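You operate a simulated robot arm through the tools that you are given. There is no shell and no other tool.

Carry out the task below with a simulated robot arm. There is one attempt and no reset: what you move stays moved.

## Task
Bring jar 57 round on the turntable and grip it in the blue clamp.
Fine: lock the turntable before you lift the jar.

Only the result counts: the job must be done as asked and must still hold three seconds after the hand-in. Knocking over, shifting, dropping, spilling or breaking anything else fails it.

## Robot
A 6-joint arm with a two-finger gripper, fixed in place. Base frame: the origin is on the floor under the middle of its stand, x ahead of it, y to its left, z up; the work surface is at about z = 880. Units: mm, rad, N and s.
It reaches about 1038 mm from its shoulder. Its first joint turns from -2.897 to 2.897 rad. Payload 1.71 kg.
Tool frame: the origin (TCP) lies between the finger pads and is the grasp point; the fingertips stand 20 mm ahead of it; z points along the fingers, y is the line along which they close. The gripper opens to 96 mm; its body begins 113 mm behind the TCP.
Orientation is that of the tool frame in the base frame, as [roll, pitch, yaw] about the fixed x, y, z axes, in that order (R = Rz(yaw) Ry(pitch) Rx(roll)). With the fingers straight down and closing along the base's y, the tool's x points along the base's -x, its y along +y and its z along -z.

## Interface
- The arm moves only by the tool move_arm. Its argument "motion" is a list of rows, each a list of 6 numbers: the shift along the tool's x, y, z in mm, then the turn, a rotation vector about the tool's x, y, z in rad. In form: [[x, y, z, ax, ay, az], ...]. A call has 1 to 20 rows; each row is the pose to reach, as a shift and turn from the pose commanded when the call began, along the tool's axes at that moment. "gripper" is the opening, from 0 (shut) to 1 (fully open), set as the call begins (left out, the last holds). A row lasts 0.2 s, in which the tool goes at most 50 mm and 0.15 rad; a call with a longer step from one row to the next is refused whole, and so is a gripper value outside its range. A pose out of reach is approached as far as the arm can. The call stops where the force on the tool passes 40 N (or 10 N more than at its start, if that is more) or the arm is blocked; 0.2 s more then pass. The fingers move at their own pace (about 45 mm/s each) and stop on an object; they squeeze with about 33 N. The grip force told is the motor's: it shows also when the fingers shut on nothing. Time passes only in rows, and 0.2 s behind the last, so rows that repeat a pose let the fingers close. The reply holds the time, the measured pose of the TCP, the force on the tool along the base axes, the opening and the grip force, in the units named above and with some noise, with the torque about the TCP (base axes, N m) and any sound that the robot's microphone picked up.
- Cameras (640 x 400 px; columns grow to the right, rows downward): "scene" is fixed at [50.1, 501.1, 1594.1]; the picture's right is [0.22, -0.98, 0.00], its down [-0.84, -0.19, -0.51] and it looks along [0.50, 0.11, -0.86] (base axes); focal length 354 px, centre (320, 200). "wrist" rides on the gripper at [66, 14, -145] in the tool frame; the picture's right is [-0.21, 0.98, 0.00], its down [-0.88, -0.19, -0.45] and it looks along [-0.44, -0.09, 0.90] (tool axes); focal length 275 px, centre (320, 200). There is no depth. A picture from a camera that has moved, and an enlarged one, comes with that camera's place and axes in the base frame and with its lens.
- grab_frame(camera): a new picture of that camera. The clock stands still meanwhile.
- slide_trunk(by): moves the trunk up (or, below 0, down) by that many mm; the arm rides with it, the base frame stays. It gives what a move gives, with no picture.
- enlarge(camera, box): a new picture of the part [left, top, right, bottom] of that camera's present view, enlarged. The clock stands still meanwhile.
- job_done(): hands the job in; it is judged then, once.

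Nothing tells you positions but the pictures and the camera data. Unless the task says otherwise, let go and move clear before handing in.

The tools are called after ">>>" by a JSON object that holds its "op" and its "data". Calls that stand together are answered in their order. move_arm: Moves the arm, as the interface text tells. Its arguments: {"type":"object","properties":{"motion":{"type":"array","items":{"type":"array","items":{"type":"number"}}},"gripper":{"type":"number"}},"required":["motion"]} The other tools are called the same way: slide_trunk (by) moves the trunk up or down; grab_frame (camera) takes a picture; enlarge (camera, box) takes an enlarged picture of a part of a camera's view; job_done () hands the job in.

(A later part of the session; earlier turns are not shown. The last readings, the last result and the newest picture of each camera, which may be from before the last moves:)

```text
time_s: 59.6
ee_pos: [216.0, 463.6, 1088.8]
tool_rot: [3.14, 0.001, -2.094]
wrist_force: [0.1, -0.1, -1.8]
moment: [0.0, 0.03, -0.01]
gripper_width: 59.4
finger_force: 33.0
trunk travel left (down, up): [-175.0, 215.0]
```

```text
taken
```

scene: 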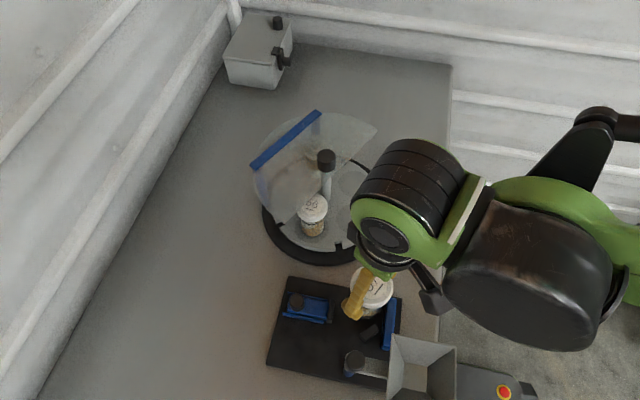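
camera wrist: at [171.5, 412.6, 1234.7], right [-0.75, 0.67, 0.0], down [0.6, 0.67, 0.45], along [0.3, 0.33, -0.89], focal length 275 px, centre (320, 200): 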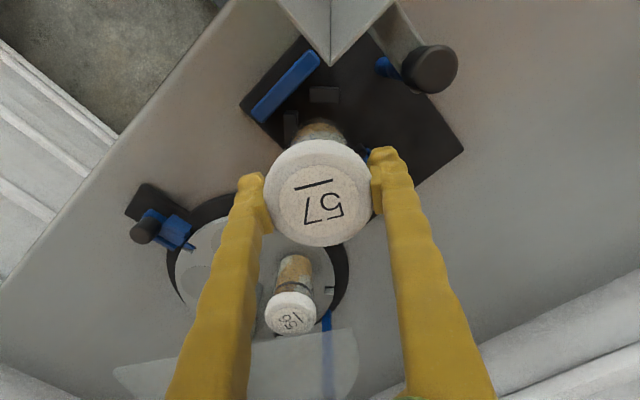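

Jar 57 is above the clamp. Lowering part way, then checking clearance to the V pads.

>>> {"op": "move_arm", "data": {"motion": [[0.5, 0.3, 20, 0, 0, 0], [1, 0.6, 45, 0, 0, 0], [1, 0.6, 70, 0, 0, 0], [1, 0.6, 82, 0, 0, 0], [1, 0.6, 82, 0, 0, 0]]}}

>>> {"op": "grab_frame", "data": {"camera": "wrist"}}

>>> {"op": "enlarge", "data": {"camera": "scene", "box": [270, 250, 430, 370]}}

```text
time_s: 60.6
ee_pos: [199.9, 463.5, 1012.2]
tool_rot: [-3.133, 0.01, -2.092]
wrist_force: [6.3, 4.4, 3.0]
moment: [0.32, -0.49, 0.06]
gripper_width: 61.1
finger_force: 32.9
trunk travel left (down, up): [-175.0, 215.0]
stopped in row 5: the force on the tool passed its limit at 46 N (the readings are from after the stop); the commanded pose is now the measured one
```

```text
taken
camera wrist: at [153.8, 412.9, 1157.3], right [-0.75, 0.67, -0.01], down [0.59, 0.67, 0.46], along [0.31, 0.34, -0.89], focal length 275 px, centre (320, 200)
```

wrist: 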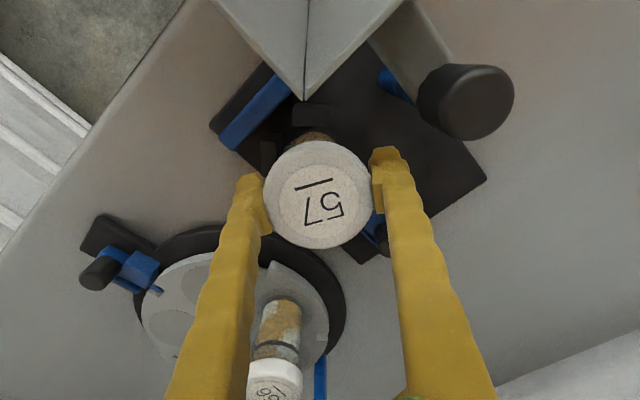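

```text
3.33 times, centred on (350, 310) of scene
camera zoom: at [50.1, 501.1, 1594.1], right [0.22, -0.98, 0.0], down [-0.84, -0.19, -0.51], along [0.5, 0.11, -0.86], focal length 1181 px, centre (220, -167)
```

zoom: 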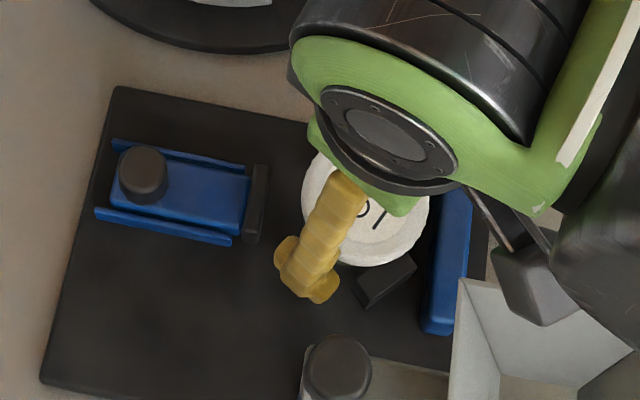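

The descent stopped on contact: the tool drifted to x ≈ 200 and the jar seems to press on a V pad. I'll look at the whole scene before moving.

>>> {"op": "grab_frame", "data": {"camera": "scene"}}

>>> {"op": "enlarge", "data": {"camera": "wrist", "box": [200, 80, 440, 260]}}

>>> {"op": "enlarge", "data": {"camera": "scene", "box": [340, 180, 640, 400]}}

```text
taken
```

scene: 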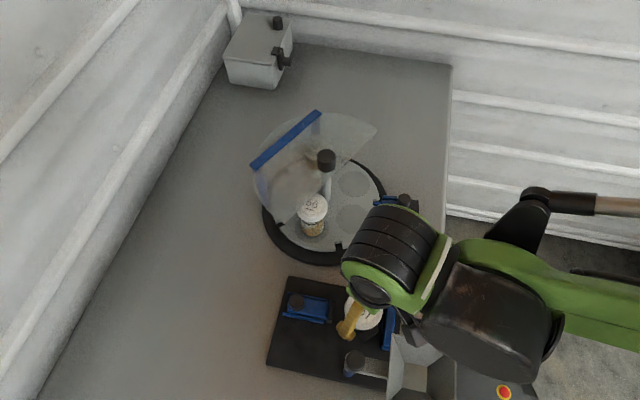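

```text
2.22 times, centred on (320, 170) of wrist
camera zoom: at [153.8, 412.9, 1157.3], right [-0.75, 0.67, -0.01], down [0.59, 0.67, 0.46], along [0.31, 0.34, -0.89], focal length 612 px, centre (320, 267)
```

zoom: 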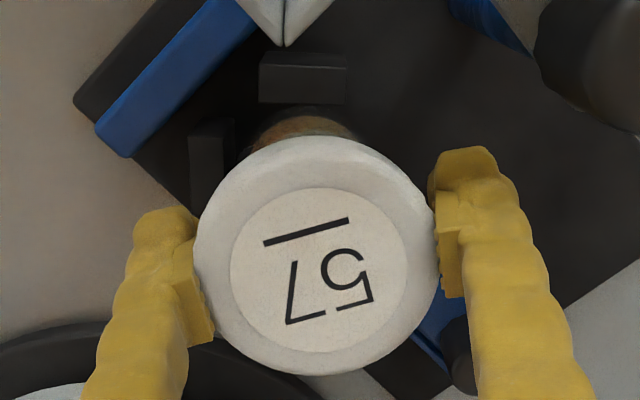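

```text
1.82 times, centred on (490, 290) of scene
camera zoom: at [50.1, 501.1, 1594.1], right [0.22, -0.98, 0.0], down [-0.84, -0.19, -0.51], along [0.5, 0.11, -0.86], focal length 644 px, centre (11, 36)
```

zoom: 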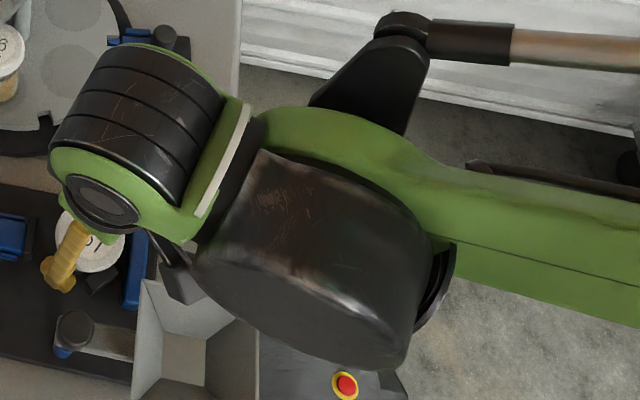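

The jar rests against pad A because the tool slipped sideways. I'll raise it straight up to clear the pads and check the tool's tracking.

>>> {"op": "move_arm", "data": {"motion": [[0, 0, -5, 0, 0, 0], [0, 0, -15, 0, 0, 0], [0, 0, -30, 0, 0, 0], [0, 0, -40, 0, 0, 0], [0, 0, -40, 0, 0, 0]]}}

>>> {"op": "grab_frame", "data": {"camera": "wrist"}}

>>> {"op": "enlarge", "data": {"camera": "scene", "box": [270, 250, 430, 370]}}

```text
time_s: 61.8
ee_pos: [198.7, 463.6, 1051.7]
tool_rot: [-3.133, 0.011, -2.092]
wrist_force: [-0.1, 0.6, -2.2]
moment: [0.02, -0.02, 0.01]
gripper_width: 60.9
finger_force: 32.7
trunk travel left (down, up): [-175.0, 215.0]
```

```text
taken
camera wrist: at [153.3, 411.9, 1197.0], right [-0.75, 0.67, -0.01], down [0.59, 0.67, 0.46], along [0.31, 0.34, -0.89], focal length 275 px, centre (320, 200)
```

wrist: 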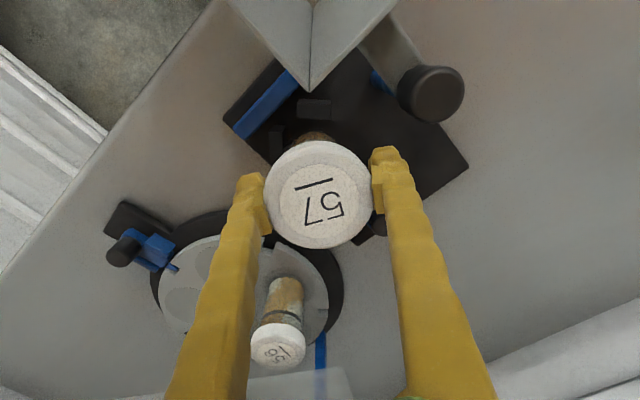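

```text
3.33 times, centred on (350, 310) of scene
camera zoom: at [50.1, 501.1, 1594.1], right [0.22, -0.98, 0.0], down [-0.84, -0.19, -0.51], along [0.5, 0.11, -0.86], focal length 1181 px, centre (220, -167)
```

zoom: 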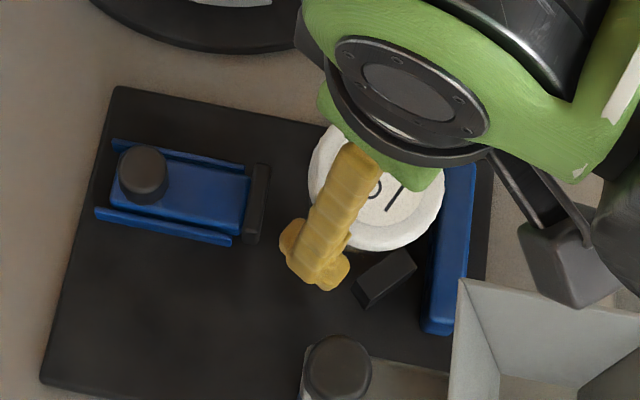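

Nothing on the board has moved. I'll shift back to x ≈ 215 at this height with a small tilt correction and see if the arm tracks.

>>> {"op": "move_arm", "data": {"motion": [[-2, -3.5, -3, -0.002, 0.003, 0], [-4, -7, -6, -0.005, 0.006, 0], [-6, -10.5, -8, -0.007, 0.009, 0], [-8, -13.9, -8, -0.009, 0.011, 0], [-8, -13.9, -8, -0.009, 0.011, 0]]}}

>>> {"op": "enlarge", "data": {"camera": "wrist", "box": [220, 60, 420, 260]}}

```text
time_s: 63.0
ee_pos: [215.1, 463.7, 1060.6]
tool_rot: [3.141, 0.0, -2.093]
wrist_force: [-0.9, -1.0, -2.2]
moment: [-0.02, -0.01, 0.0]
gripper_width: 61.0
finger_force: 32.9
trunk travel left (down, up): [-175.0, 215.0]
```

```text
2.00 times, centred on (320, 160) of wrist
camera zoom: at [171.1, 412.8, 1206.1], right [-0.75, 0.67, 0.0], down [0.6, 0.67, 0.44], along [0.3, 0.33, -0.9], focal length 551 px, centre (320, 280)
```

zoom: 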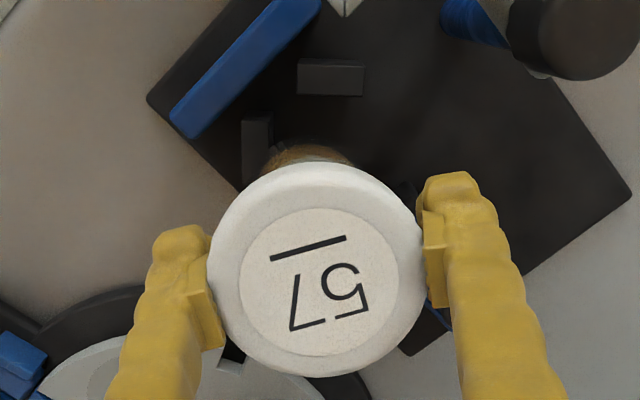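

Tracking is good here at (215, 464). The jar is tilted ~2.5° in the grip, so I'll tilt the tool to make it vertical, then descend in small checked steps.

>>> {"op": "move_arm", "data": {"motion": [[0, 0, 5, -0.012, 0, 0], [0, 0, 10, -0.024, 0, 0], [0, 0, 15, -0.036, 0, 0], [0, 0, 20, -0.042, 0, 0], [0, 0, 20, -0.042, 0, 0]]}}

>>> {"op": "enlarge", "data": {"camera": "wrist", "box": [220, 60, 420, 260]}}

>>> {"op": "enlarge", "data": {"camera": "scene", "box": [270, 250, 430, 370]}}

```text
time_s: 64.2
ee_pos: [215.4, 463.3, 1041.0]
tool_rot: [3.1, 0.0, -2.092]
wrist_force: [0.2, -0.1, -3.2]
moment: [0.03, -0.02, 0.0]
gripper_width: 60.8
finger_force: 32.9
trunk travel left (down, up): [-175.0, 215.0]
```

```text
2.00 times, centred on (320, 160) of wrist
camera zoom: at [176.6, 410.3, 1187.0], right [-0.75, 0.67, 0.04], down [0.61, 0.66, 0.44], along [0.26, 0.35, -0.9], focal length 551 px, centre (320, 280)
```

zoom: 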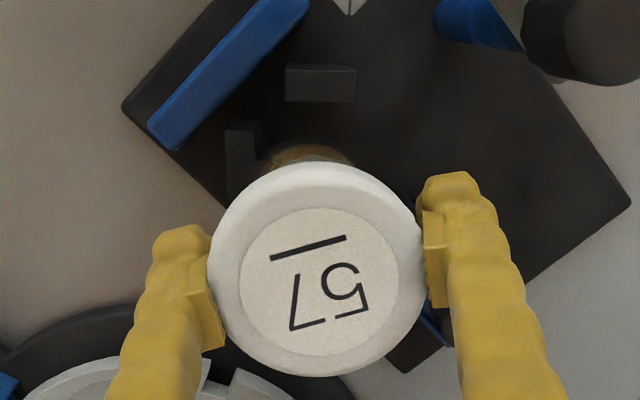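

```text
3.33 times, centred on (350, 310) of scene
camera zoom: at [50.1, 501.1, 1594.1], right [0.22, -0.98, 0.0], down [-0.84, -0.19, -0.51], along [0.5, 0.11, -0.86], focal length 1181 px, centre (220, -167)
```

zoom: 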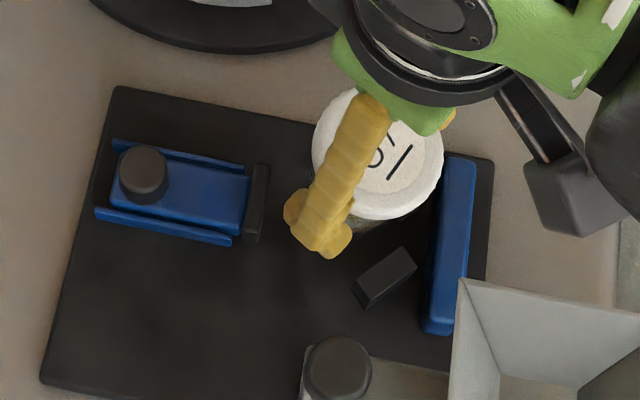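

Vertical now. Descending straight down slowly in small steps, checking force and position.

>>> {"op": "move_arm", "data": {"motion": [[0, -0.2, 4, 0, 0, 0], [0, -0.3, 8, 0, 0, 0], [0, -0.5, 12, 0, 0, 0], [0, -0.7, 16, 0, 0, 0], [0, -0.7, 16, 0, 0, 0]]}}

```text
time_s: 65.4
ee_pos: [216.2, 463.9, 1025.2]
tool_rot: [3.1, 0.001, -2.092]
wrist_force: [-0.4, -0.2, -1.9]
moment: [-0.01, 0.03, -0.02]
gripper_width: 61.1
finger_force: 32.8
trunk travel left (down, up): [-175.0, 215.0]
```

>>> {"op": "move_arm", "data": {"motion": [[0, -0.1, 3, 0, 0, 0], [0, -0.3, 6, 0, 0, 0], [0, -0.4, 9, 0, 0, 0], [0, -0.4, 9, 0, 0, 0]]}}

>>> {"op": "enlarge", "data": {"camera": "wrist", "box": [220, 60, 420, 260]}}

>>> {"op": "enlarge", "data": {"camera": "scene", "box": [340, 270, 430, 350]}}

```text
time_s: 66.4
ee_pos: [215.3, 462.2, 1015.6]
tool_rot: [3.099, 0.0, -2.092]
wrist_force: [0.6, -0.3, -1.7]
moment: [0.03, 0.02, 0.0]
gripper_width: 60.6
finger_force: 33.2
trunk travel left (down, up): [-175.0, 215.0]
```

```text
2.00 times, centred on (320, 160) of wrist
camera zoom: at [176.7, 410.4, 1161.7], right [-0.74, 0.67, 0.04], down [0.61, 0.66, 0.44], along [0.26, 0.35, -0.9], focal length 551 px, centre (320, 280)
```

zoom: 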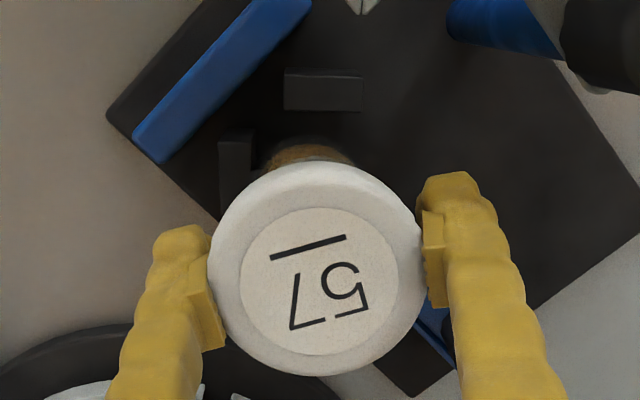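

```text
5.00 times, centred on (385, 310) of scene
camera zoom: at [50.1, 501.1, 1594.1], right [0.22, -0.98, 0.0], down [-0.84, -0.19, -0.51], along [0.5, 0.11, -0.86], focal length 1772 px, centre (-5, -350)
```

zoom: 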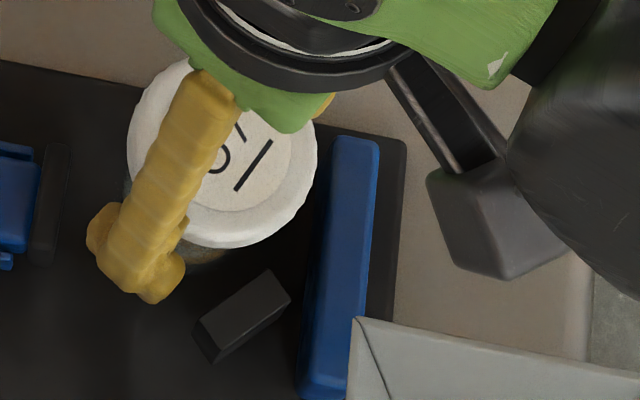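

No drift this time and no contact. I'll zoom in on the jar body from both cameras to judge its tilt before lowering further.

>>> {"op": "enlarge", "data": {"camera": "wrist", "box": [270, 80, 370, 160]}}

>>> {"op": "enlarge", "data": {"camera": "scene", "box": [350, 280, 410, 330]}}

```text
5.00 times, centred on (320, 120) of wrist
camera zoom: at [176.7, 410.4, 1161.7], right [-0.74, 0.67, 0.04], down [0.61, 0.66, 0.44], along [0.26, 0.35, -0.9], focal length 1376 px, centre (320, 600)
```

zoom: 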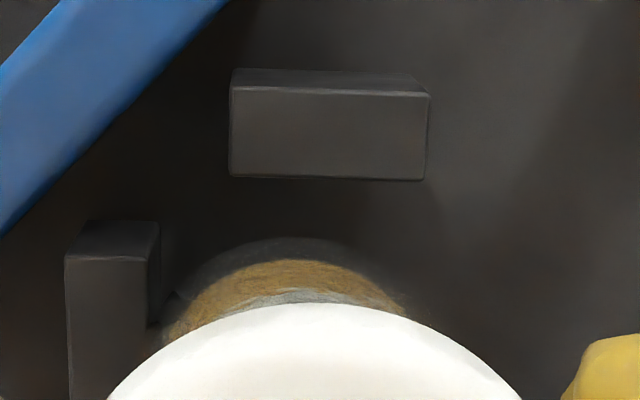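

```text
8.00 times, centred on (380, 305) of scene
camera zoom: at [50.1, 501.1, 1594.1], right [0.22, -0.98, 0.0], down [-0.84, -0.19, -0.51], along [0.5, 0.11, -0.86], focal length 2835 px, centre (-160, -640)
```

zoom: 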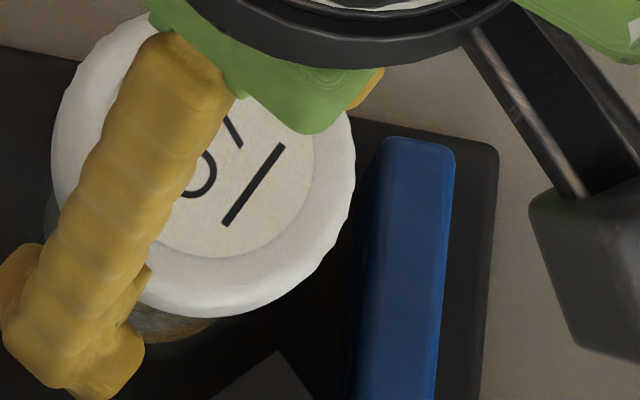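

The jar bottom leans ~2.6° and sits closer to pad B. I'll correct the tilt and shift 3.5 mm away from pad B, then re-check.

>>> {"op": "move_arm", "data": {"motion": [[0, 1, 0, -0.004, 0.011, 0], [0, 2, 0, -0.008, 0.022, 0], [0, 3, 0, -0.012, 0.033, 0], [0, 3.5, 0, -0.016, 0.043, 0], [0, 3.5, 0, -0.016, 0.043, 0]]}}

>>> {"op": "enlarge", "data": {"camera": "wrist", "box": [270, 80, 370, 160]}}

>>> {"op": "enlarge", "data": {"camera": "scene", "box": [350, 280, 410, 330]}}

```text
time_s: 67.6
ee_pos: [213.1, 465.2, 1015.0]
tool_rot: [3.081, -0.044, -2.09]
wrist_force: [-0.6, -0.5, -2.2]
moment: [0.01, -0.02, 0.02]
gripper_width: 60.8
finger_force: 32.6
trunk travel left (down, up): [-175.0, 215.0]
```

```text
5.00 times, centred on (320, 120) of wrist
camera zoom: at [178.8, 416.3, 1164.2], right [-0.74, 0.67, 0.05], down [0.63, 0.67, 0.39], along [0.23, 0.32, -0.92], focal length 1376 px, centre (320, 600)
```

zoom: 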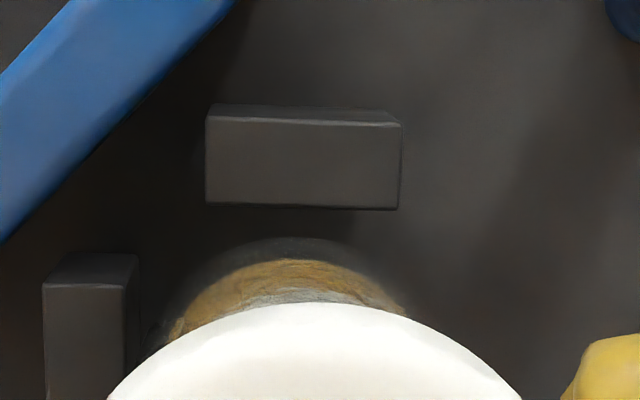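

```text
8.00 times, centred on (380, 305) of scene
camera zoom: at [50.1, 501.1, 1594.1], right [0.22, -0.98, 0.0], down [-0.84, -0.19, -0.51], along [0.5, 0.11, -0.86], focal length 2835 px, centre (-160, -640)
```

zoom: 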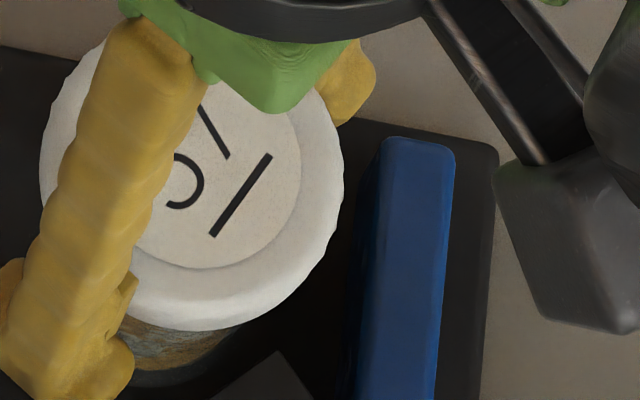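

Gaps to both pads are now about 4–5 mm. Descending straight down between them in small steps.

>>> {"op": "move_arm", "data": {"motion": [[-0.13, -0.18, 3, 0, 0, 0], [-0.26, -0.36, 6, 0, 0, 0], [-0.4, -0.54, 9, 0, 0, 0], [-0.53, -0.73, 12, 0, 0, 0], [-0.66, -0.91, 15, 0, 0, 0], [-0.66, -0.91, 15, 0, 0, 0]]}}

>>> {"op": "enlarge", "data": {"camera": "wrist", "box": [260, 60, 380, 160]}}

```text
time_s: 69.0
ee_pos: [211.6, 465.3, 999.3]
tool_rot: [3.084, -0.045, -2.091]
wrist_force: [-0.9, 0.6, -2.3]
moment: [-0.01, -0.03, -0.01]
gripper_width: 60.2
finger_force: 33.1
trunk travel left (down, up): [-175.0, 215.0]
```

```text
4.00 times, centred on (320, 110) of wrist
camera zoom: at [179.0, 416.1, 1149.3], right [-0.74, 0.67, 0.05], down [0.63, 0.67, 0.39], along [0.23, 0.32, -0.92], focal length 1101 px, centre (320, 560)
```

zoom: 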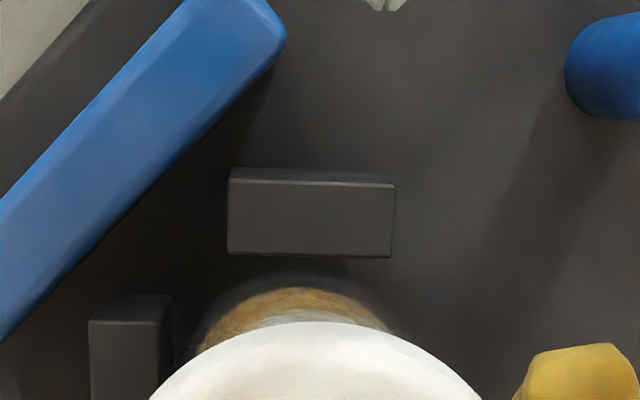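

No contact so far. Continuing down gently toward the board.

>>> {"op": "move_arm", "data": {"motion": [[-0.1, -0.12, 2, 0, 0, 0], [-0.18, -0.24, 4, 0, 0, 0], [-0.26, -0.36, 6, 0, 0, 0], [-0.35, -0.48, 8, 0, 0, 0], [-0.4, -0.6, 10, 0, 0, 0], [-0.4, -0.6, 10, 0, 0, 0]]}}

```text
time_s: 70.4
ee_pos: [212.1, 465.8, 990.1]
tool_rot: [3.083, -0.044, -2.093]
wrist_force: [-0.5, -0.2, -1.8]
moment: [0.01, 0.01, -0.02]
gripper_width: 60.5
finger_force: 32.9
trunk travel left (down, up): [-175.0, 215.0]
```

>>> {"op": "move_arm", "data": {"motion": [[-0.1, -0.12, 2, 0, 0, 0], [-0.18, -0.24, 4, 0, 0, 0], [-0.26, -0.36, 6, 0, 0, 0], [-0.26, -0.36, 6, 0, 0, 0]]}}

>>> {"op": "enlarge", "data": {"camera": "wrist", "box": [240, 50, 400, 170]}}

>>> {"op": "enlarge", "data": {"camera": "scene", "box": [270, 270, 430, 370]}}

```text
time_s: 71.4
ee_pos: [211.3, 464.8, 984.3]
tool_rot: [3.083, -0.044, -2.09]
wrist_force: [-1.3, 0.9, -2.3]
moment: [0.03, 0.04, -0.02]
gripper_width: 60.3
finger_force: 32.6
trunk travel left (down, up): [-175.0, 215.0]
```

```text
3.33 times, centred on (320, 110) of wrist
camera zoom: at [178.9, 415.7, 1133.3], right [-0.74, 0.67, 0.05], down [0.63, 0.67, 0.39], along [0.23, 0.32, -0.92], focal length 918 px, centre (320, 500)
```

zoom: 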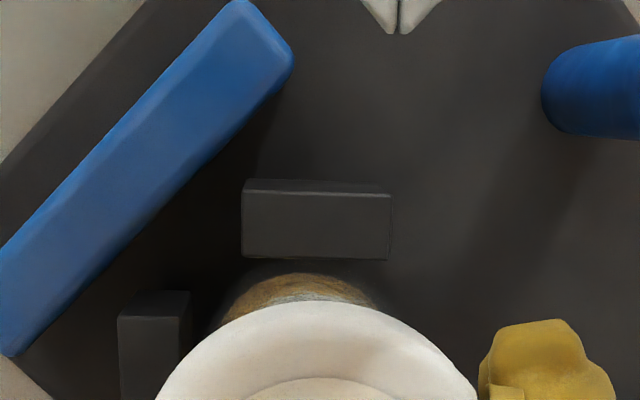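

```text
4.00 times, centred on (350, 320) of scene
camera zoom: at [50.1, 501.1, 1594.1], right [0.22, -0.98, 0.0], down [-0.84, -0.19, -0.51], along [0.5, 0.11, -0.86], focal length 1417 px, centre (200, -280)
```

zoom: 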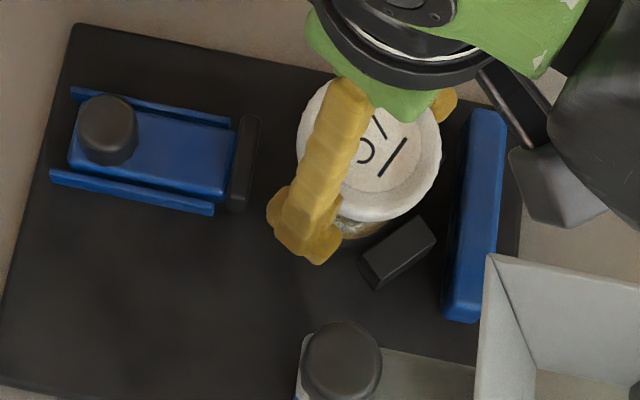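

Still hanging free. Continuing in small steps until contact with the board.

>>> {"op": "move_arm", "data": {"motion": [[-0.05, -0.06, 1, 0, 0, 0], [-0.1, -0.12, 2, 0, 0, 0], [-0.13, -0.18, 3, 0, 0, 0], [-0.18, -0.24, 4, 0, 0, 0], [-0.18, -0.24, 4, 0, 0, 0]]}}

```text
time_s: 72.6
ee_pos: [211.7, 465.7, 980.5]
tool_rot: [3.084, -0.045, -2.09]
wrist_force: [-1.2, 2.1, -1.7]
moment: [0.04, 0.02, 0.0]
gripper_width: 60.6
finger_force: 32.9
trunk travel left (down, up): [-175.0, 215.0]
```

>>> {"op": "move_arm", "data": {"motion": [[-0.05, -0.06, 1, 0, 0, 0], [-0.1, -0.12, 2, 0, 0, 0], [-0.1, -0.12, 2, 0, 0, 0]]}}

```text
time_s: 73.4
ee_pos: [212.8, 464.5, 977.4]
tool_rot: [3.082, -0.043, -2.093]
wrist_force: [-0.1, 0.1, -2.2]
moment: [0.01, -0.01, 0.04]
gripper_width: 60.3
finger_force: 33.0
trunk travel left (down, up): [-175.0, 215.0]
```

>>> {"op": "move_arm", "data": {"motion": [[-0.05, -0.06, 1, 0, 0, 0], [-0.1, -0.12, 2, 0, 0, 0], [-0.13, -0.18, 3, 0, 0, 0], [-0.13, -0.18, 3, 0, 0, 0]]}}

```text
time_s: 74.4
ee_pos: [212.6, 465.2, 975.7]
tool_rot: [3.082, -0.043, -2.09]
wrist_force: [0.3, 0.6, 0.6]
moment: [-0.05, 0.0, -0.02]
gripper_width: 60.2
finger_force: 33.0
trunk travel left (down, up): [-175.0, 215.0]
```

The weight has come off, so the jar's bottom is touching the board. One more mm, then look.

>>> {"op": "move_arm", "data": {"motion": [[-0.02, -0.03, 0.5, 0, 0, 0], [-0.05, -0.06, 1, 0, 0, 0], [-0.05, -0.06, 1, 0, 0, 0]]}}

>>> {"op": "enlarge", "data": {"camera": "wrist", "box": [240, 50, 400, 170]}}

>>> {"op": "enlarge", "data": {"camera": "scene", "box": [330, 280, 430, 360]}}

```text
time_s: 75.2
ee_pos: [212.1, 465.7, 975.2]
tool_rot: [3.082, -0.043, -2.091]
wrist_force: [1.2, 2.2, 9.6]
moment: [-0.03, 0.01, -0.01]
gripper_width: 60.5
finger_force: 33.1
trunk travel left (down, up): [-175.0, 215.0]
```

```text
3.33 times, centred on (320, 110) of wrist
camera zoom: at [178.7, 416.2, 1123.9], right [-0.74, 0.67, 0.05], down [0.63, 0.67, 0.39], along [0.23, 0.32, -0.92], focal length 918 px, centre (320, 500)
```

zoom: 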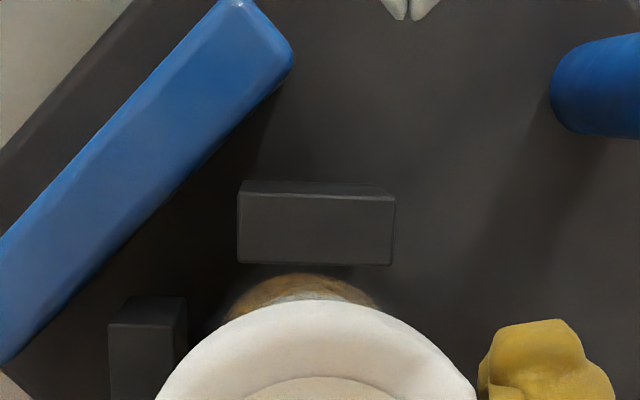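

```text
5.00 times, centred on (380, 320) of scene
camera zoom: at [50.1, 501.1, 1594.1], right [0.22, -0.98, 0.0], down [-0.84, -0.19, -0.51], along [0.5, 0.11, -0.86], focal length 1772 px, centre (20, -400)
```

zoom: 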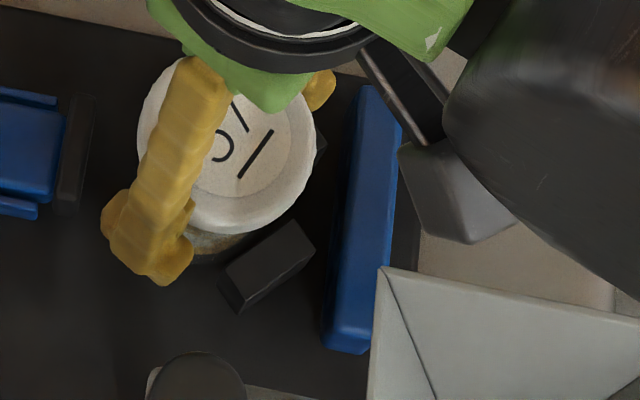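

The jar stands on the board between the pads. Opening the gripper.

>>> {"op": "move_arm", "data": {"motion": [[0, 0, 0, 0, 0, 0], [0, 0, 0, 0, 0, 0], [0, 0, 0, 0, 0, 0], [0, 0, 0, 0, 0, 0]], "gripper": 0.8}}

>>> {"op": "enlarge", "data": {"camera": "wrist", "box": [220, 60, 420, 260]}}

>>> {"op": "enlarge", "data": {"camera": "scene", "box": [330, 280, 430, 360]}}

```text
time_s: 76.2
ee_pos: [213.3, 465.4, 975.4]
tool_rot: [3.081, -0.045, -2.091]
wrist_force: [0.1, -0.3, -0.3]
moment: [0.01, -0.03, 0.01]
gripper_width: 77.0
finger_force: 0.1
trunk travel left (down, up): [-175.0, 215.0]
```

```text
2.00 times, centred on (320, 160) of wrist
camera zoom: at [178.7, 416.2, 1123.6], right [-0.74, 0.67, 0.05], down [0.63, 0.67, 0.39], along [0.23, 0.32, -0.92], focal length 551 px, centre (320, 280)
```

zoom: 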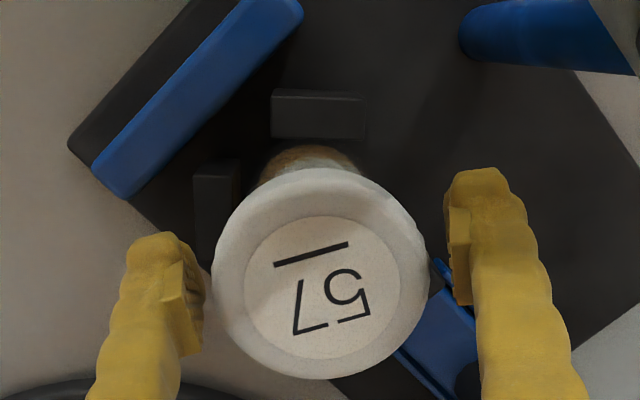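

```text
5.00 times, centred on (380, 320) of scene
camera zoom: at [50.1, 501.1, 1594.1], right [0.22, -0.98, 0.0], down [-0.84, -0.19, -0.51], along [0.5, 0.11, -0.86], focal length 1772 px, centre (20, -400)
```

zoom: 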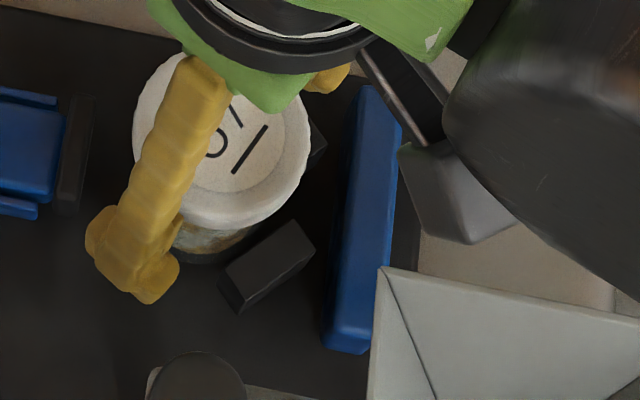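

Jar 57 stands upright by itself. I'll open fully for clearance and rise straight up.

>>> {"op": "move_arm", "data": {"motion": [[0, 0, 0, 0, 0, 0], [0, 0, 0, 0, 0, 0], [0, 0, 0, 0, 0, 0], [0.13, 0.18, -3, 0, 0, 0], [0.4, 0.6, -10, 0, 0, 0], [1, 1.4, -23, 0, 0, 0], [1.8, 2.5, -42, 0, 0, 0], [3, 4.2, -70, 0, 0, 0], [4.8, 6.7, -110, 0, 0, 0], [4.8, 6.7, -110, 0, 0, 0]], "gripper": 1.0}}

>>> {"op": "grab_frame", "data": {"camera": "wrist"}}

>>> {"op": "grab_frame", "data": {"camera": "scene"}}

```text
time_s: 78.4
ee_pos: [213.8, 464.6, 1084.1]
tool_rot: [3.082, -0.044, -2.09]
wrist_force: [-0.2, 0.0, 0.1]
moment: [0.01, -0.01, 0.0]
gripper_width: 96.1
finger_force: 0.0
trunk travel left (down, up): [-175.0, 215.0]
```

```text
taken
camera wrist: at [179.6, 415.1, 1233.8], right [-0.74, 0.67, 0.05], down [0.63, 0.67, 0.39], along [0.23, 0.32, -0.92], focal length 275 px, centre (320, 200)
```

wrist: 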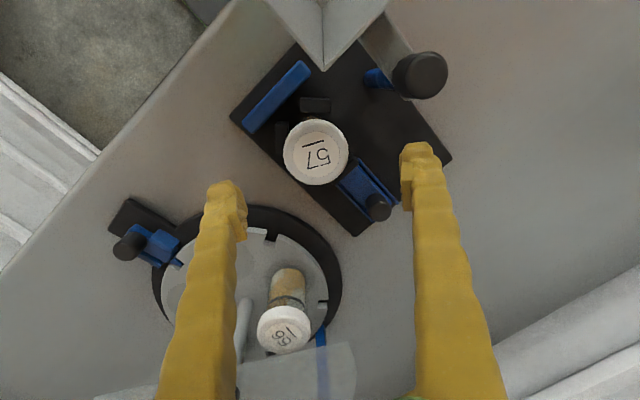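

```text
taken
```

scene: 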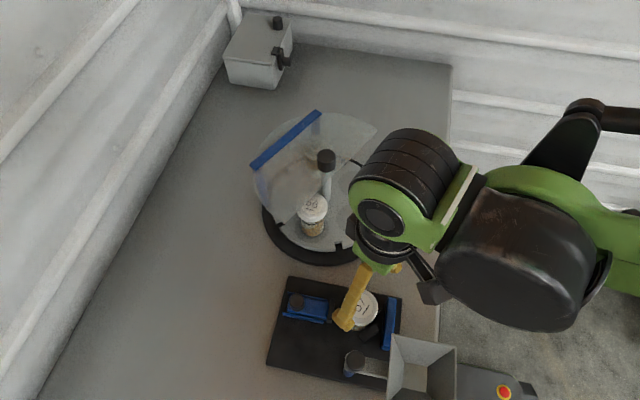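

Jar 57 is standing in the V area. Next is the clamp slider; zooming on its knob from here.

>>> {"op": "enlarge", "data": {"camera": "wrist", "box": [270, 80, 430, 240]}}

>>> {"op": "enlarge", "data": {"camera": "scene", "box": [260, 270, 420, 390]}}

```text
2.50 times, centred on (350, 160) of wrist
camera zoom: at [179.6, 415.1, 1233.8], right [-0.74, 0.67, 0.05], down [0.63, 0.67, 0.39], along [0.23, 0.32, -0.92], focal length 688 px, centre (245, 300)
```

zoom: 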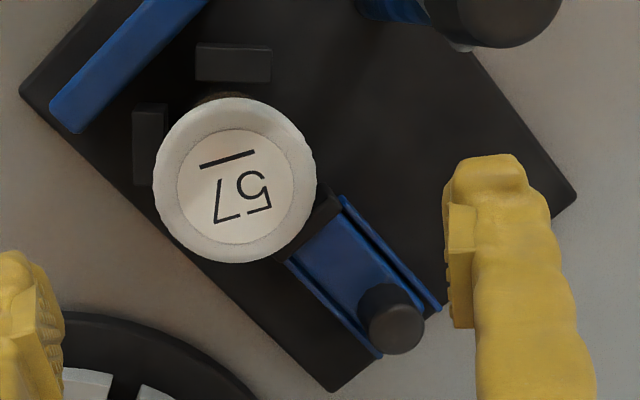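

```text
3.33 times, centred on (340, 330) of scene
camera zoom: at [50.1, 501.1, 1594.1], right [0.22, -0.98, 0.0], down [-0.84, -0.19, -0.51], along [0.5, 0.11, -0.86], focal length 1181 px, centre (253, -233)
```

zoom: 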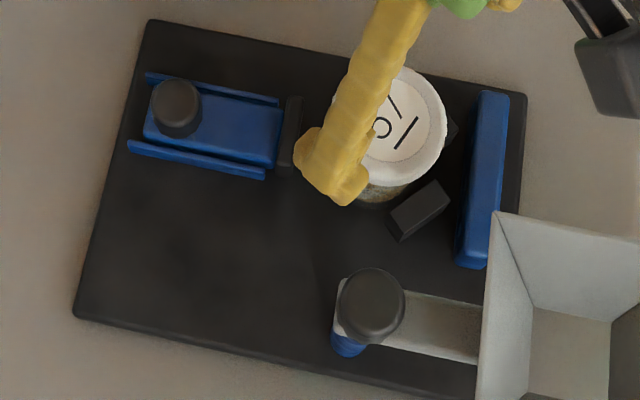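

The slider knob is at (210, 580.5, top z 935) and the jar centre is at (213.8, 465). First I'll straighten the tool.

>>> {"op": "move_arm", "data": {"motion": [[0.3, 0.4, -7, 0.02, -0.015, 0], [0.6, 0.8, -14, 0.04, -0.03, 0], [0.9, 1.2, -20, 0.0606, -0.0439, 0], [0.9, 1.2, -20, 0.0606, -0.0439, 0]]}}

```text
time_s: 79.4
ee_pos: [212.7, 463.8, 1104.0]
tool_rot: [-3.14, 0.001, -2.09]
wrist_force: [0.2, -0.4, -0.1]
moment: [0.02, -0.02, 0.04]
gripper_width: 96.0
finger_force: 0.0
trunk travel left (down, up): [-175.0, 215.0]
```

>>> {"op": "move_arm", "data": {"motion": [[-25, 15, 0, 0, 0, -0.13], [-50, 30, 0, 0, 0, -0.26], [-75, 45, 0, 0, 0, -0.39], [-100, 60.2, 0, 0, 0, -0.519], [-100, 60.2, 40, 0, 0, -0.519], [-100, 60.2, 80, 0, 0, -0.519], [-100, 60.2, 104, 0, 0, -0.519], [-100, 60.2, 104, 0, 0, -0.519]], "gripper": 0.6}}

>>> {"op": "grab_frame", "data": {"camera": "wrist"}}

>>> {"op": "enlarge", "data": {"camera": "wrist", "box": [220, 60, 420, 220]}}

```text
time_s: 81.2
ee_pos: [211.1, 583.5, 1001.1]
tool_rot: [-3.141, 0.0, -1.573]
wrist_force: [0.4, -0.2, 0.3]
moment: [-0.02, 0.02, 0.02]
gripper_width: 57.6
finger_force: 0.0
trunk travel left (down, up): [-175.0, 215.0]
```

```text
taken
camera wrist: at [197.6, 517.9, 1146.8], right [-0.98, 0.21, 0.0], down [0.18, 0.88, 0.44], along [0.09, 0.43, -0.9], focal length 275 px, centre (320, 200)
```

wrist: 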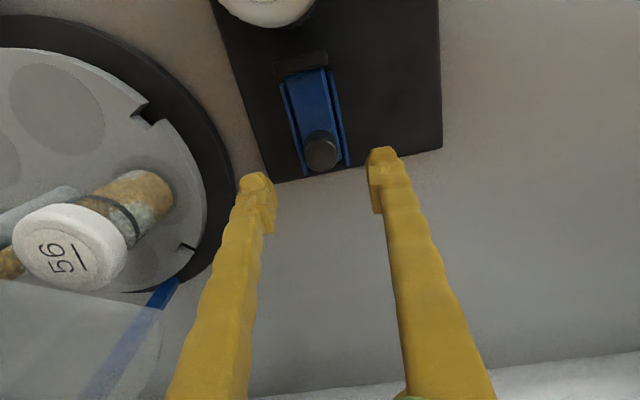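

```text
2.50 times, centred on (320, 140) of wrist
camera zoom: at [197.6, 517.9, 1146.8], right [-0.98, 0.21, 0.0], down [0.18, 0.88, 0.44], along [0.09, 0.43, -0.9], focal length 688 px, centre (320, 350)
```

zoom: 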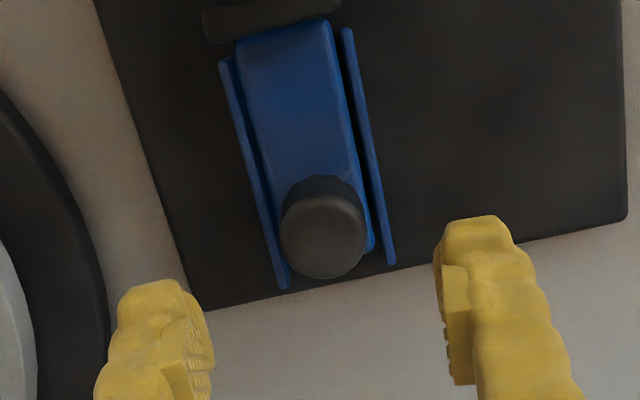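

Aligned within ~2.5 mm of the slider knob. Correcting and descending to grip it.

>>> {"op": "move_arm", "data": {"motion": [[2.5, 1.2, 20, 0, 0, 0], [2.5, 1.2, 45, 0, 0, 0], [2.5, 1.2, 62, 0, 0, 0], [2.5, 1.2, 68, 0, 0, 0], [2.5, 1.2, 68, 0, 0, 0]]}}

>>> {"op": "move_arm", "data": {"motion": [[0, 0, 0, 0, 0, 0], [0, 0, 0, 0, 0, 0], [0, 0, 0, 0, 0, 0], [0, 0, 0, 0, 0, 0]], "gripper": 0.0}}

>>> {"op": "grab_frame", "data": {"camera": "wrist"}}

>>> {"op": "enlarge", "data": {"camera": "scene", "box": [260, 250, 420, 370]}}

```text
time_s: 82.4
ee_pos: [210.1, 581.6, 933.4]
tool_rot: [-3.14, -0.001, -1.572]
wrist_force: [-0.2, 0.2, 0.7]
moment: [0.01, 0.0, -0.03]
gripper_width: 57.6
finger_force: 0.1
trunk travel left (down, up): [-175.0, 215.0]
```

```text
time_s: 83.4
ee_pos: [210.7, 579.6, 932.9]
tool_rot: [-3.14, 0.001, -1.572]
wrist_force: [9.9, 0.2, -0.8]
moment: [-0.01, -0.22, 0.05]
gripper_width: 26.3
finger_force: 33.0
trunk travel left (down, up): [-175.0, 215.0]
```

```text
taken
camera wrist: at [196.1, 514.8, 1078.4], right [-0.98, 0.21, 0.0], down [0.19, 0.88, 0.44], along [0.09, 0.43, -0.9], focal length 275 px, centre (320, 200)
```

wrist: 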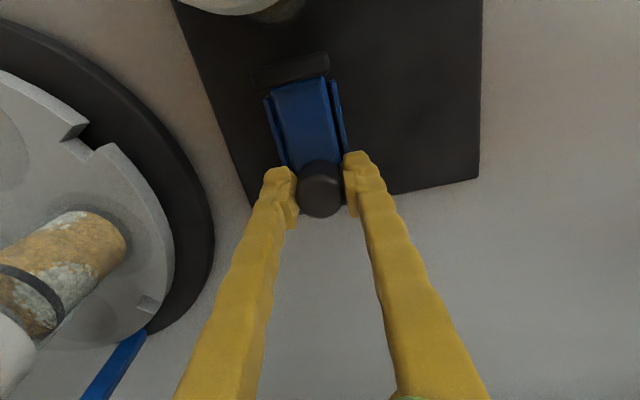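

```text
3.33 times, centred on (340, 310) of scene
camera zoom: at [50.1, 501.1, 1594.1], right [0.22, -0.98, 0.0], down [-0.84, -0.19, -0.51], along [0.5, 0.11, -0.86], focal length 1181 px, centre (253, -167)
```

zoom: 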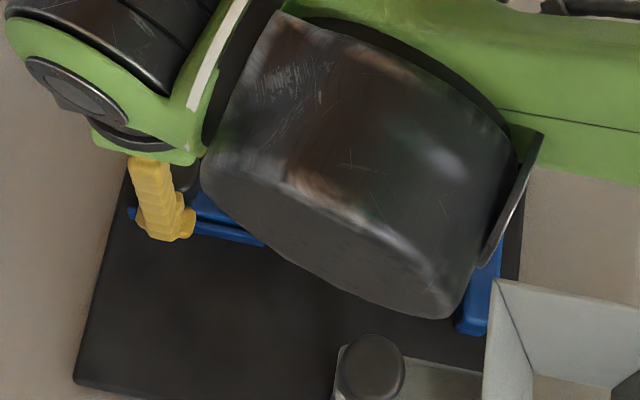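

Gripped the slider knob. I'll relieve the small side load, then push the slider toward the jar slowly.

>>> {"op": "move_arm", "data": {"motion": [[0, -0.5, 0, 0, 0, 0], [0, -0.8, 0, 0, 0, 0], [3, -0.8, 0, 0, 0, 0], [6, -0.8, 0, 0, 0, 0], [9, -0.8, 0, 0, 0, 0], [12, -0.8, 0, 0, 0, 0], [12, -0.8, 0, 0, 0, 0]]}}

>>> {"op": "grab_frame", "data": {"camera": "wrist"}}

```text
time_s: 85.0
ee_pos: [209.4, 567.0, 933.7]
tool_rot: [-3.14, -0.001, -1.573]
wrist_force: [8.0, -7.6, 0.2]
moment: [-0.16, -0.13, 0.11]
gripper_width: 26.4
finger_force: 33.1
trunk travel left (down, up): [-175.0, 215.0]
```

```text
taken
camera wrist: at [196.0, 501.4, 1078.5], right [-0.98, 0.21, 0.0], down [0.19, 0.88, 0.44], along [0.09, 0.43, -0.9], focal length 275 px, centre (320, 200)
```

wrist: 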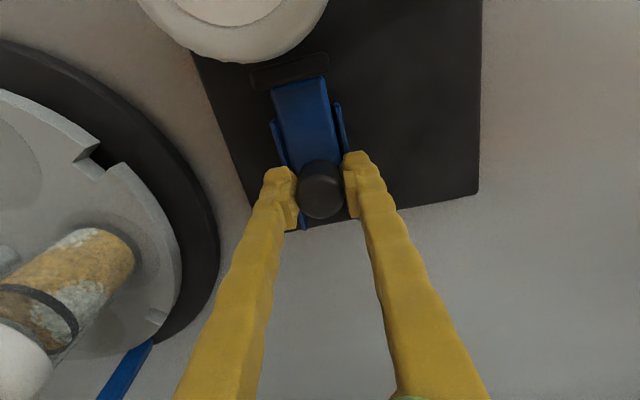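

The slider is moving. I'll ease the side load a little more and re-read the forces.

>>> {"op": "move_arm", "data": {"motion": [[0, -0.4, 0, 0, 0, 0], [0, -0.8, 0, 0, 0, 0], [0, -0.8, 0, 0, 0, 0]]}}

```text
time_s: 85.8
ee_pos: [209.6, 567.6, 932.5]
tool_rot: [-3.14, -0.002, -1.573]
wrist_force: [-8.0, -7.0, 0.2]
moment: [-0.1, 0.13, 0.09]
gripper_width: 26.4
finger_force: 33.4
trunk travel left (down, up): [-175.0, 215.0]
```

>>> {"op": "move_arm", "data": {"motion": [[1, 0.4, 0, 0, 0, 0], [3, 0.35, 0, 0, 0, 0], [5, 0.3, 0, 0, 0, 0], [7, 0.25, 0, 0, 0, 0], [7, 0.25, 0, 0, 0, 0]]}}

>>> {"op": "enlarge", "data": {"camera": "wrist", "box": [200, 0, 420, 220]}}

```text
time_s: 87.0
ee_pos: [209.8, 562.9, 933.0]
tool_rot: [-3.14, 0.0, -1.571]
wrist_force: [-4.1, 11.0, 0.2]
moment: [0.25, 0.04, 0.06]
gripper_width: 26.3
finger_force: 33.0
trunk travel left (down, up): [-175.0, 215.0]
```

```text
1.82 times, centred on (310, 110) of wrist
camera zoom: at [196.3, 495.9, 1078.5], right [-0.98, 0.21, 0.0], down [0.18, 0.88, 0.44], along [0.09, 0.43, -0.9], focal length 500 px, centre (338, 364)
```

zoom: 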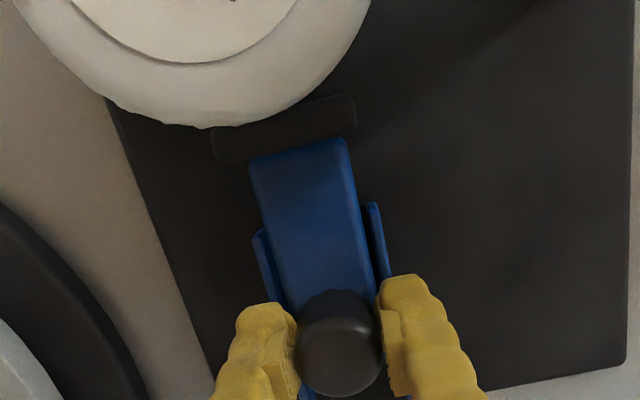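

>>> {"op": "enlarge", "data": {"camera": "scene", "box": [260, 270, 420, 390]}}

>>> {"op": "move_arm", "data": {"motion": [[2, 0, 0, 0, 0, 0], [4, 0, 0, 0, 0, 0], [4, 0, 0, 0, 0, 0]]}}

>>> {"op": "enlarge", "data": {"camera": "wrist", "box": [200, 0, 420, 220]}}

>>> {"op": "enlarge", "data": {"camera": "scene", "box": [260, 270, 420, 390]}}

```text
3.33 times, centred on (340, 330) of scene
camera zoom: at [50.1, 501.1, 1594.1], right [0.22, -0.98, 0.0], down [-0.84, -0.19, -0.51], along [0.5, 0.11, -0.86], focal length 1181 px, centre (253, -233)
```

zoom: 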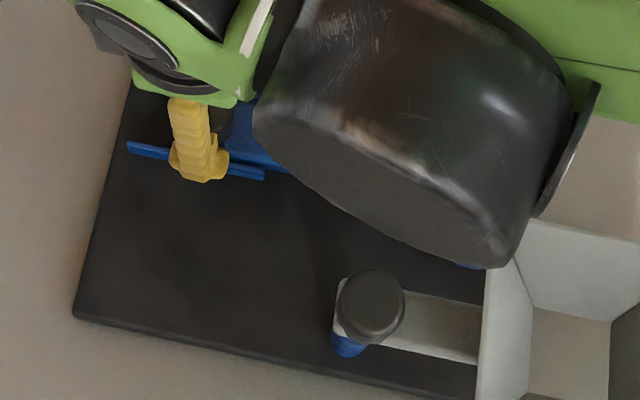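

```text
time_s: 87.9
ee_pos: [194.9, 558.0, 935.8]
tool_rot: [-3.121, 0.001, -1.572]
wrist_force: [-2.3, -5.0, -0.5]
moment: [0.26, 0.25, 0.19]
gripper_width: 26.9
finger_force: 33.2
trunk travel left (down, up): [-175.0, 215.0]
stopped in row 3: the force on the tool passed its limit at 42 N (the readings are from after the stop); the commanded pose is now the measured one
```

```text
1.82 times, centred on (310, 110) of wrist
camera zoom: at [179.3, 491.2, 1080.9], right [-0.98, 0.21, -0.02], down [0.18, 0.88, 0.45], along [0.11, 0.44, -0.89], focal length 500 px, centre (338, 364)
```

zoom: 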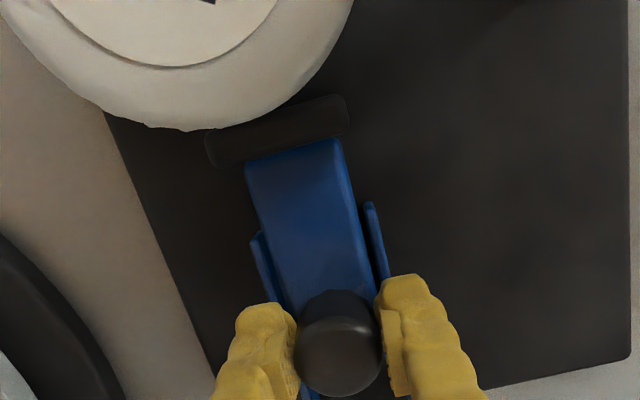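

```text
3.33 times, centred on (340, 330) of scene
camera zoom: at [50.1, 501.1, 1594.1], right [0.22, -0.98, 0.0], down [-0.84, -0.19, -0.51], along [0.5, 0.11, -0.86], focal length 1181 px, centre (253, -233)
```

zoom: 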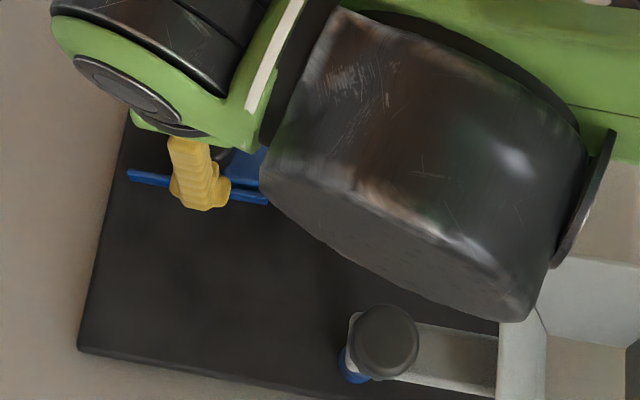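

The arm jumped about 15 mm in −x again while holding the slider, and the board was dragged with it (~15 mm, slight twist). I'll look at the whole scene before correcting.

>>> {"op": "grab_frame", "data": {"camera": "scene"}}

>>> {"op": "grab_frame", "data": {"camera": "wrist"}}

>>> {"op": "enlarge", "data": {"camera": "scene", "box": [380, 230, 540, 400]}}

```text
taken
```

scene: 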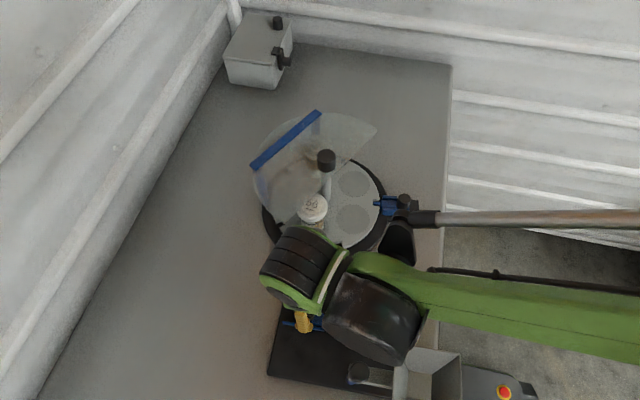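

```text
taken
camera wrist: at [179.3, 491.2, 1080.9], right [-0.98, 0.21, -0.02], down [0.18, 0.88, 0.45], along [0.11, 0.44, -0.89], focal length 275 px, centre (320, 200)
```

wrist: 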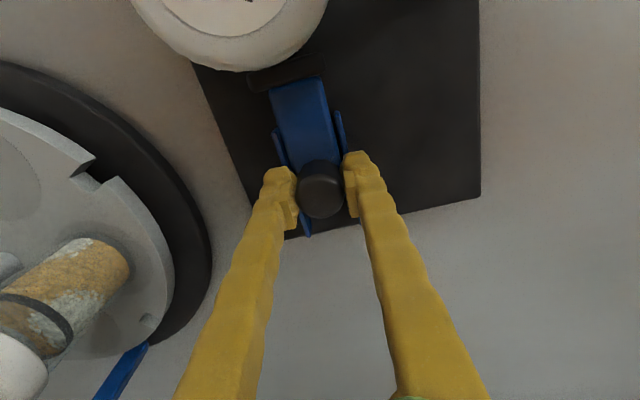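

```text
2.35 times, centred on (460, 315) of scene
camera zoom: at [50.1, 501.1, 1594.1], right [0.22, -0.98, 0.0], down [-0.84, -0.19, -0.51], along [0.5, 0.11, -0.86], focal length 834 px, centre (-9, -71)
```

zoom: 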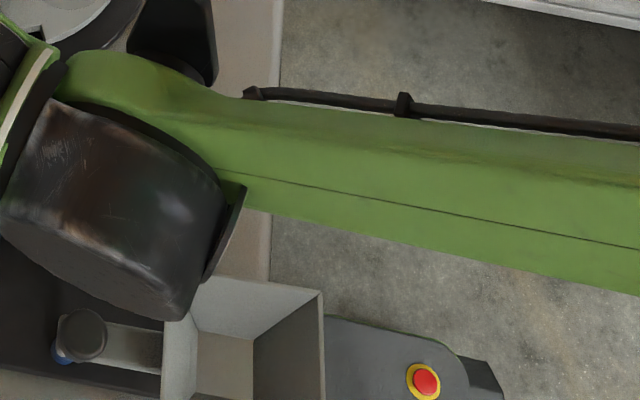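

The base and funnel are fine relative to each other; only the board got dragged. Still holding the knob, I'll drag the board back along the reverse path (+15, +4.9 mm) slowly.

>>> {"op": "move_arm", "data": {"motion": [[-0.5, -1.5, 0, -0.002, 0, 0], [-1, -3, 0, -0.004, 0, 0], [-1.5, -4.5, 0, -0.006, 0, 0], [-2, -6, 0, -0.008, 0, 0], [-2.5, -7.5, 0, -0.01, 0, 0], [-3, -9, 0, -0.012, 0, 0], [-3.5, -10.5, 0, -0.014, 0, 0], [-4, -12, 0, -0.016, 0, 0], [-4.5, -13.5, 0, -0.018, 0, 0], [-4.9, -15, 0, -0.02, 0, 0], [-4.9, -15, 0, -0.02, 0, 0]]}}

>>> {"op": "enlarge", "data": {"camera": "scene", "box": [260, 270, 420, 390]}}

>>> {"op": "grab_frame", "data": {"camera": "wrist"}}

```text
time_s: 90.3
ee_pos: [212.5, 563.3, 936.5]
tool_rot: [3.138, 0.001, -1.57]
wrist_force: [-2.3, -2.8, -15.6]
moment: [-0.1, 0.03, 0.02]
gripper_width: 26.3
finger_force: 33.0
trunk travel left (down, up): [-175.0, 215.0]
```

```text
3.33 times, centred on (340, 330) of scene
camera zoom: at [50.1, 501.1, 1594.1], right [0.22, -0.98, 0.0], down [-0.84, -0.19, -0.51], along [0.5, 0.11, -0.86], focal length 1181 px, centre (253, -233)
```

zoom: 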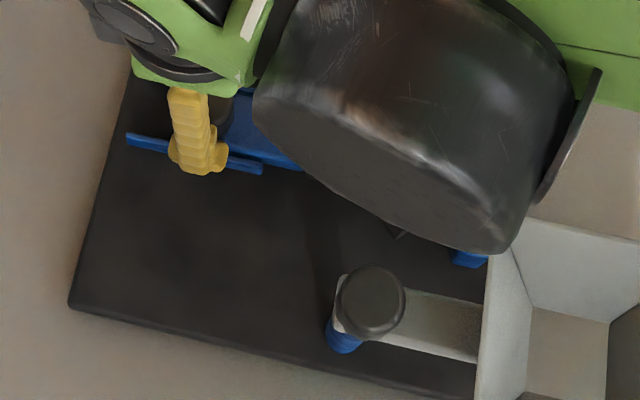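

```text
taken
camera wrist: at [200.0, 496.6, 1082.3], right [-0.98, 0.21, 0.0], down [0.19, 0.88, 0.44], along [0.09, 0.44, -0.9], focal length 275 px, centre (320, 200)
```

wrist: 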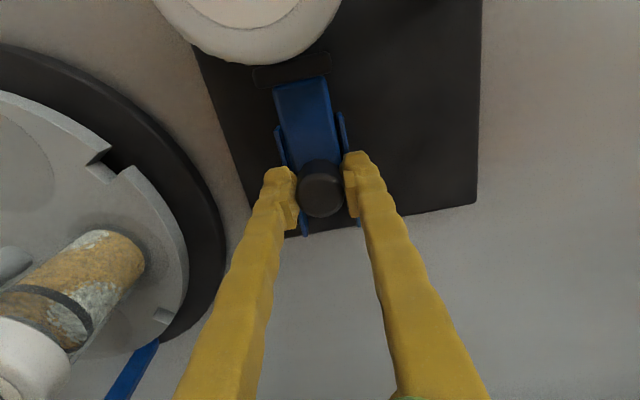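

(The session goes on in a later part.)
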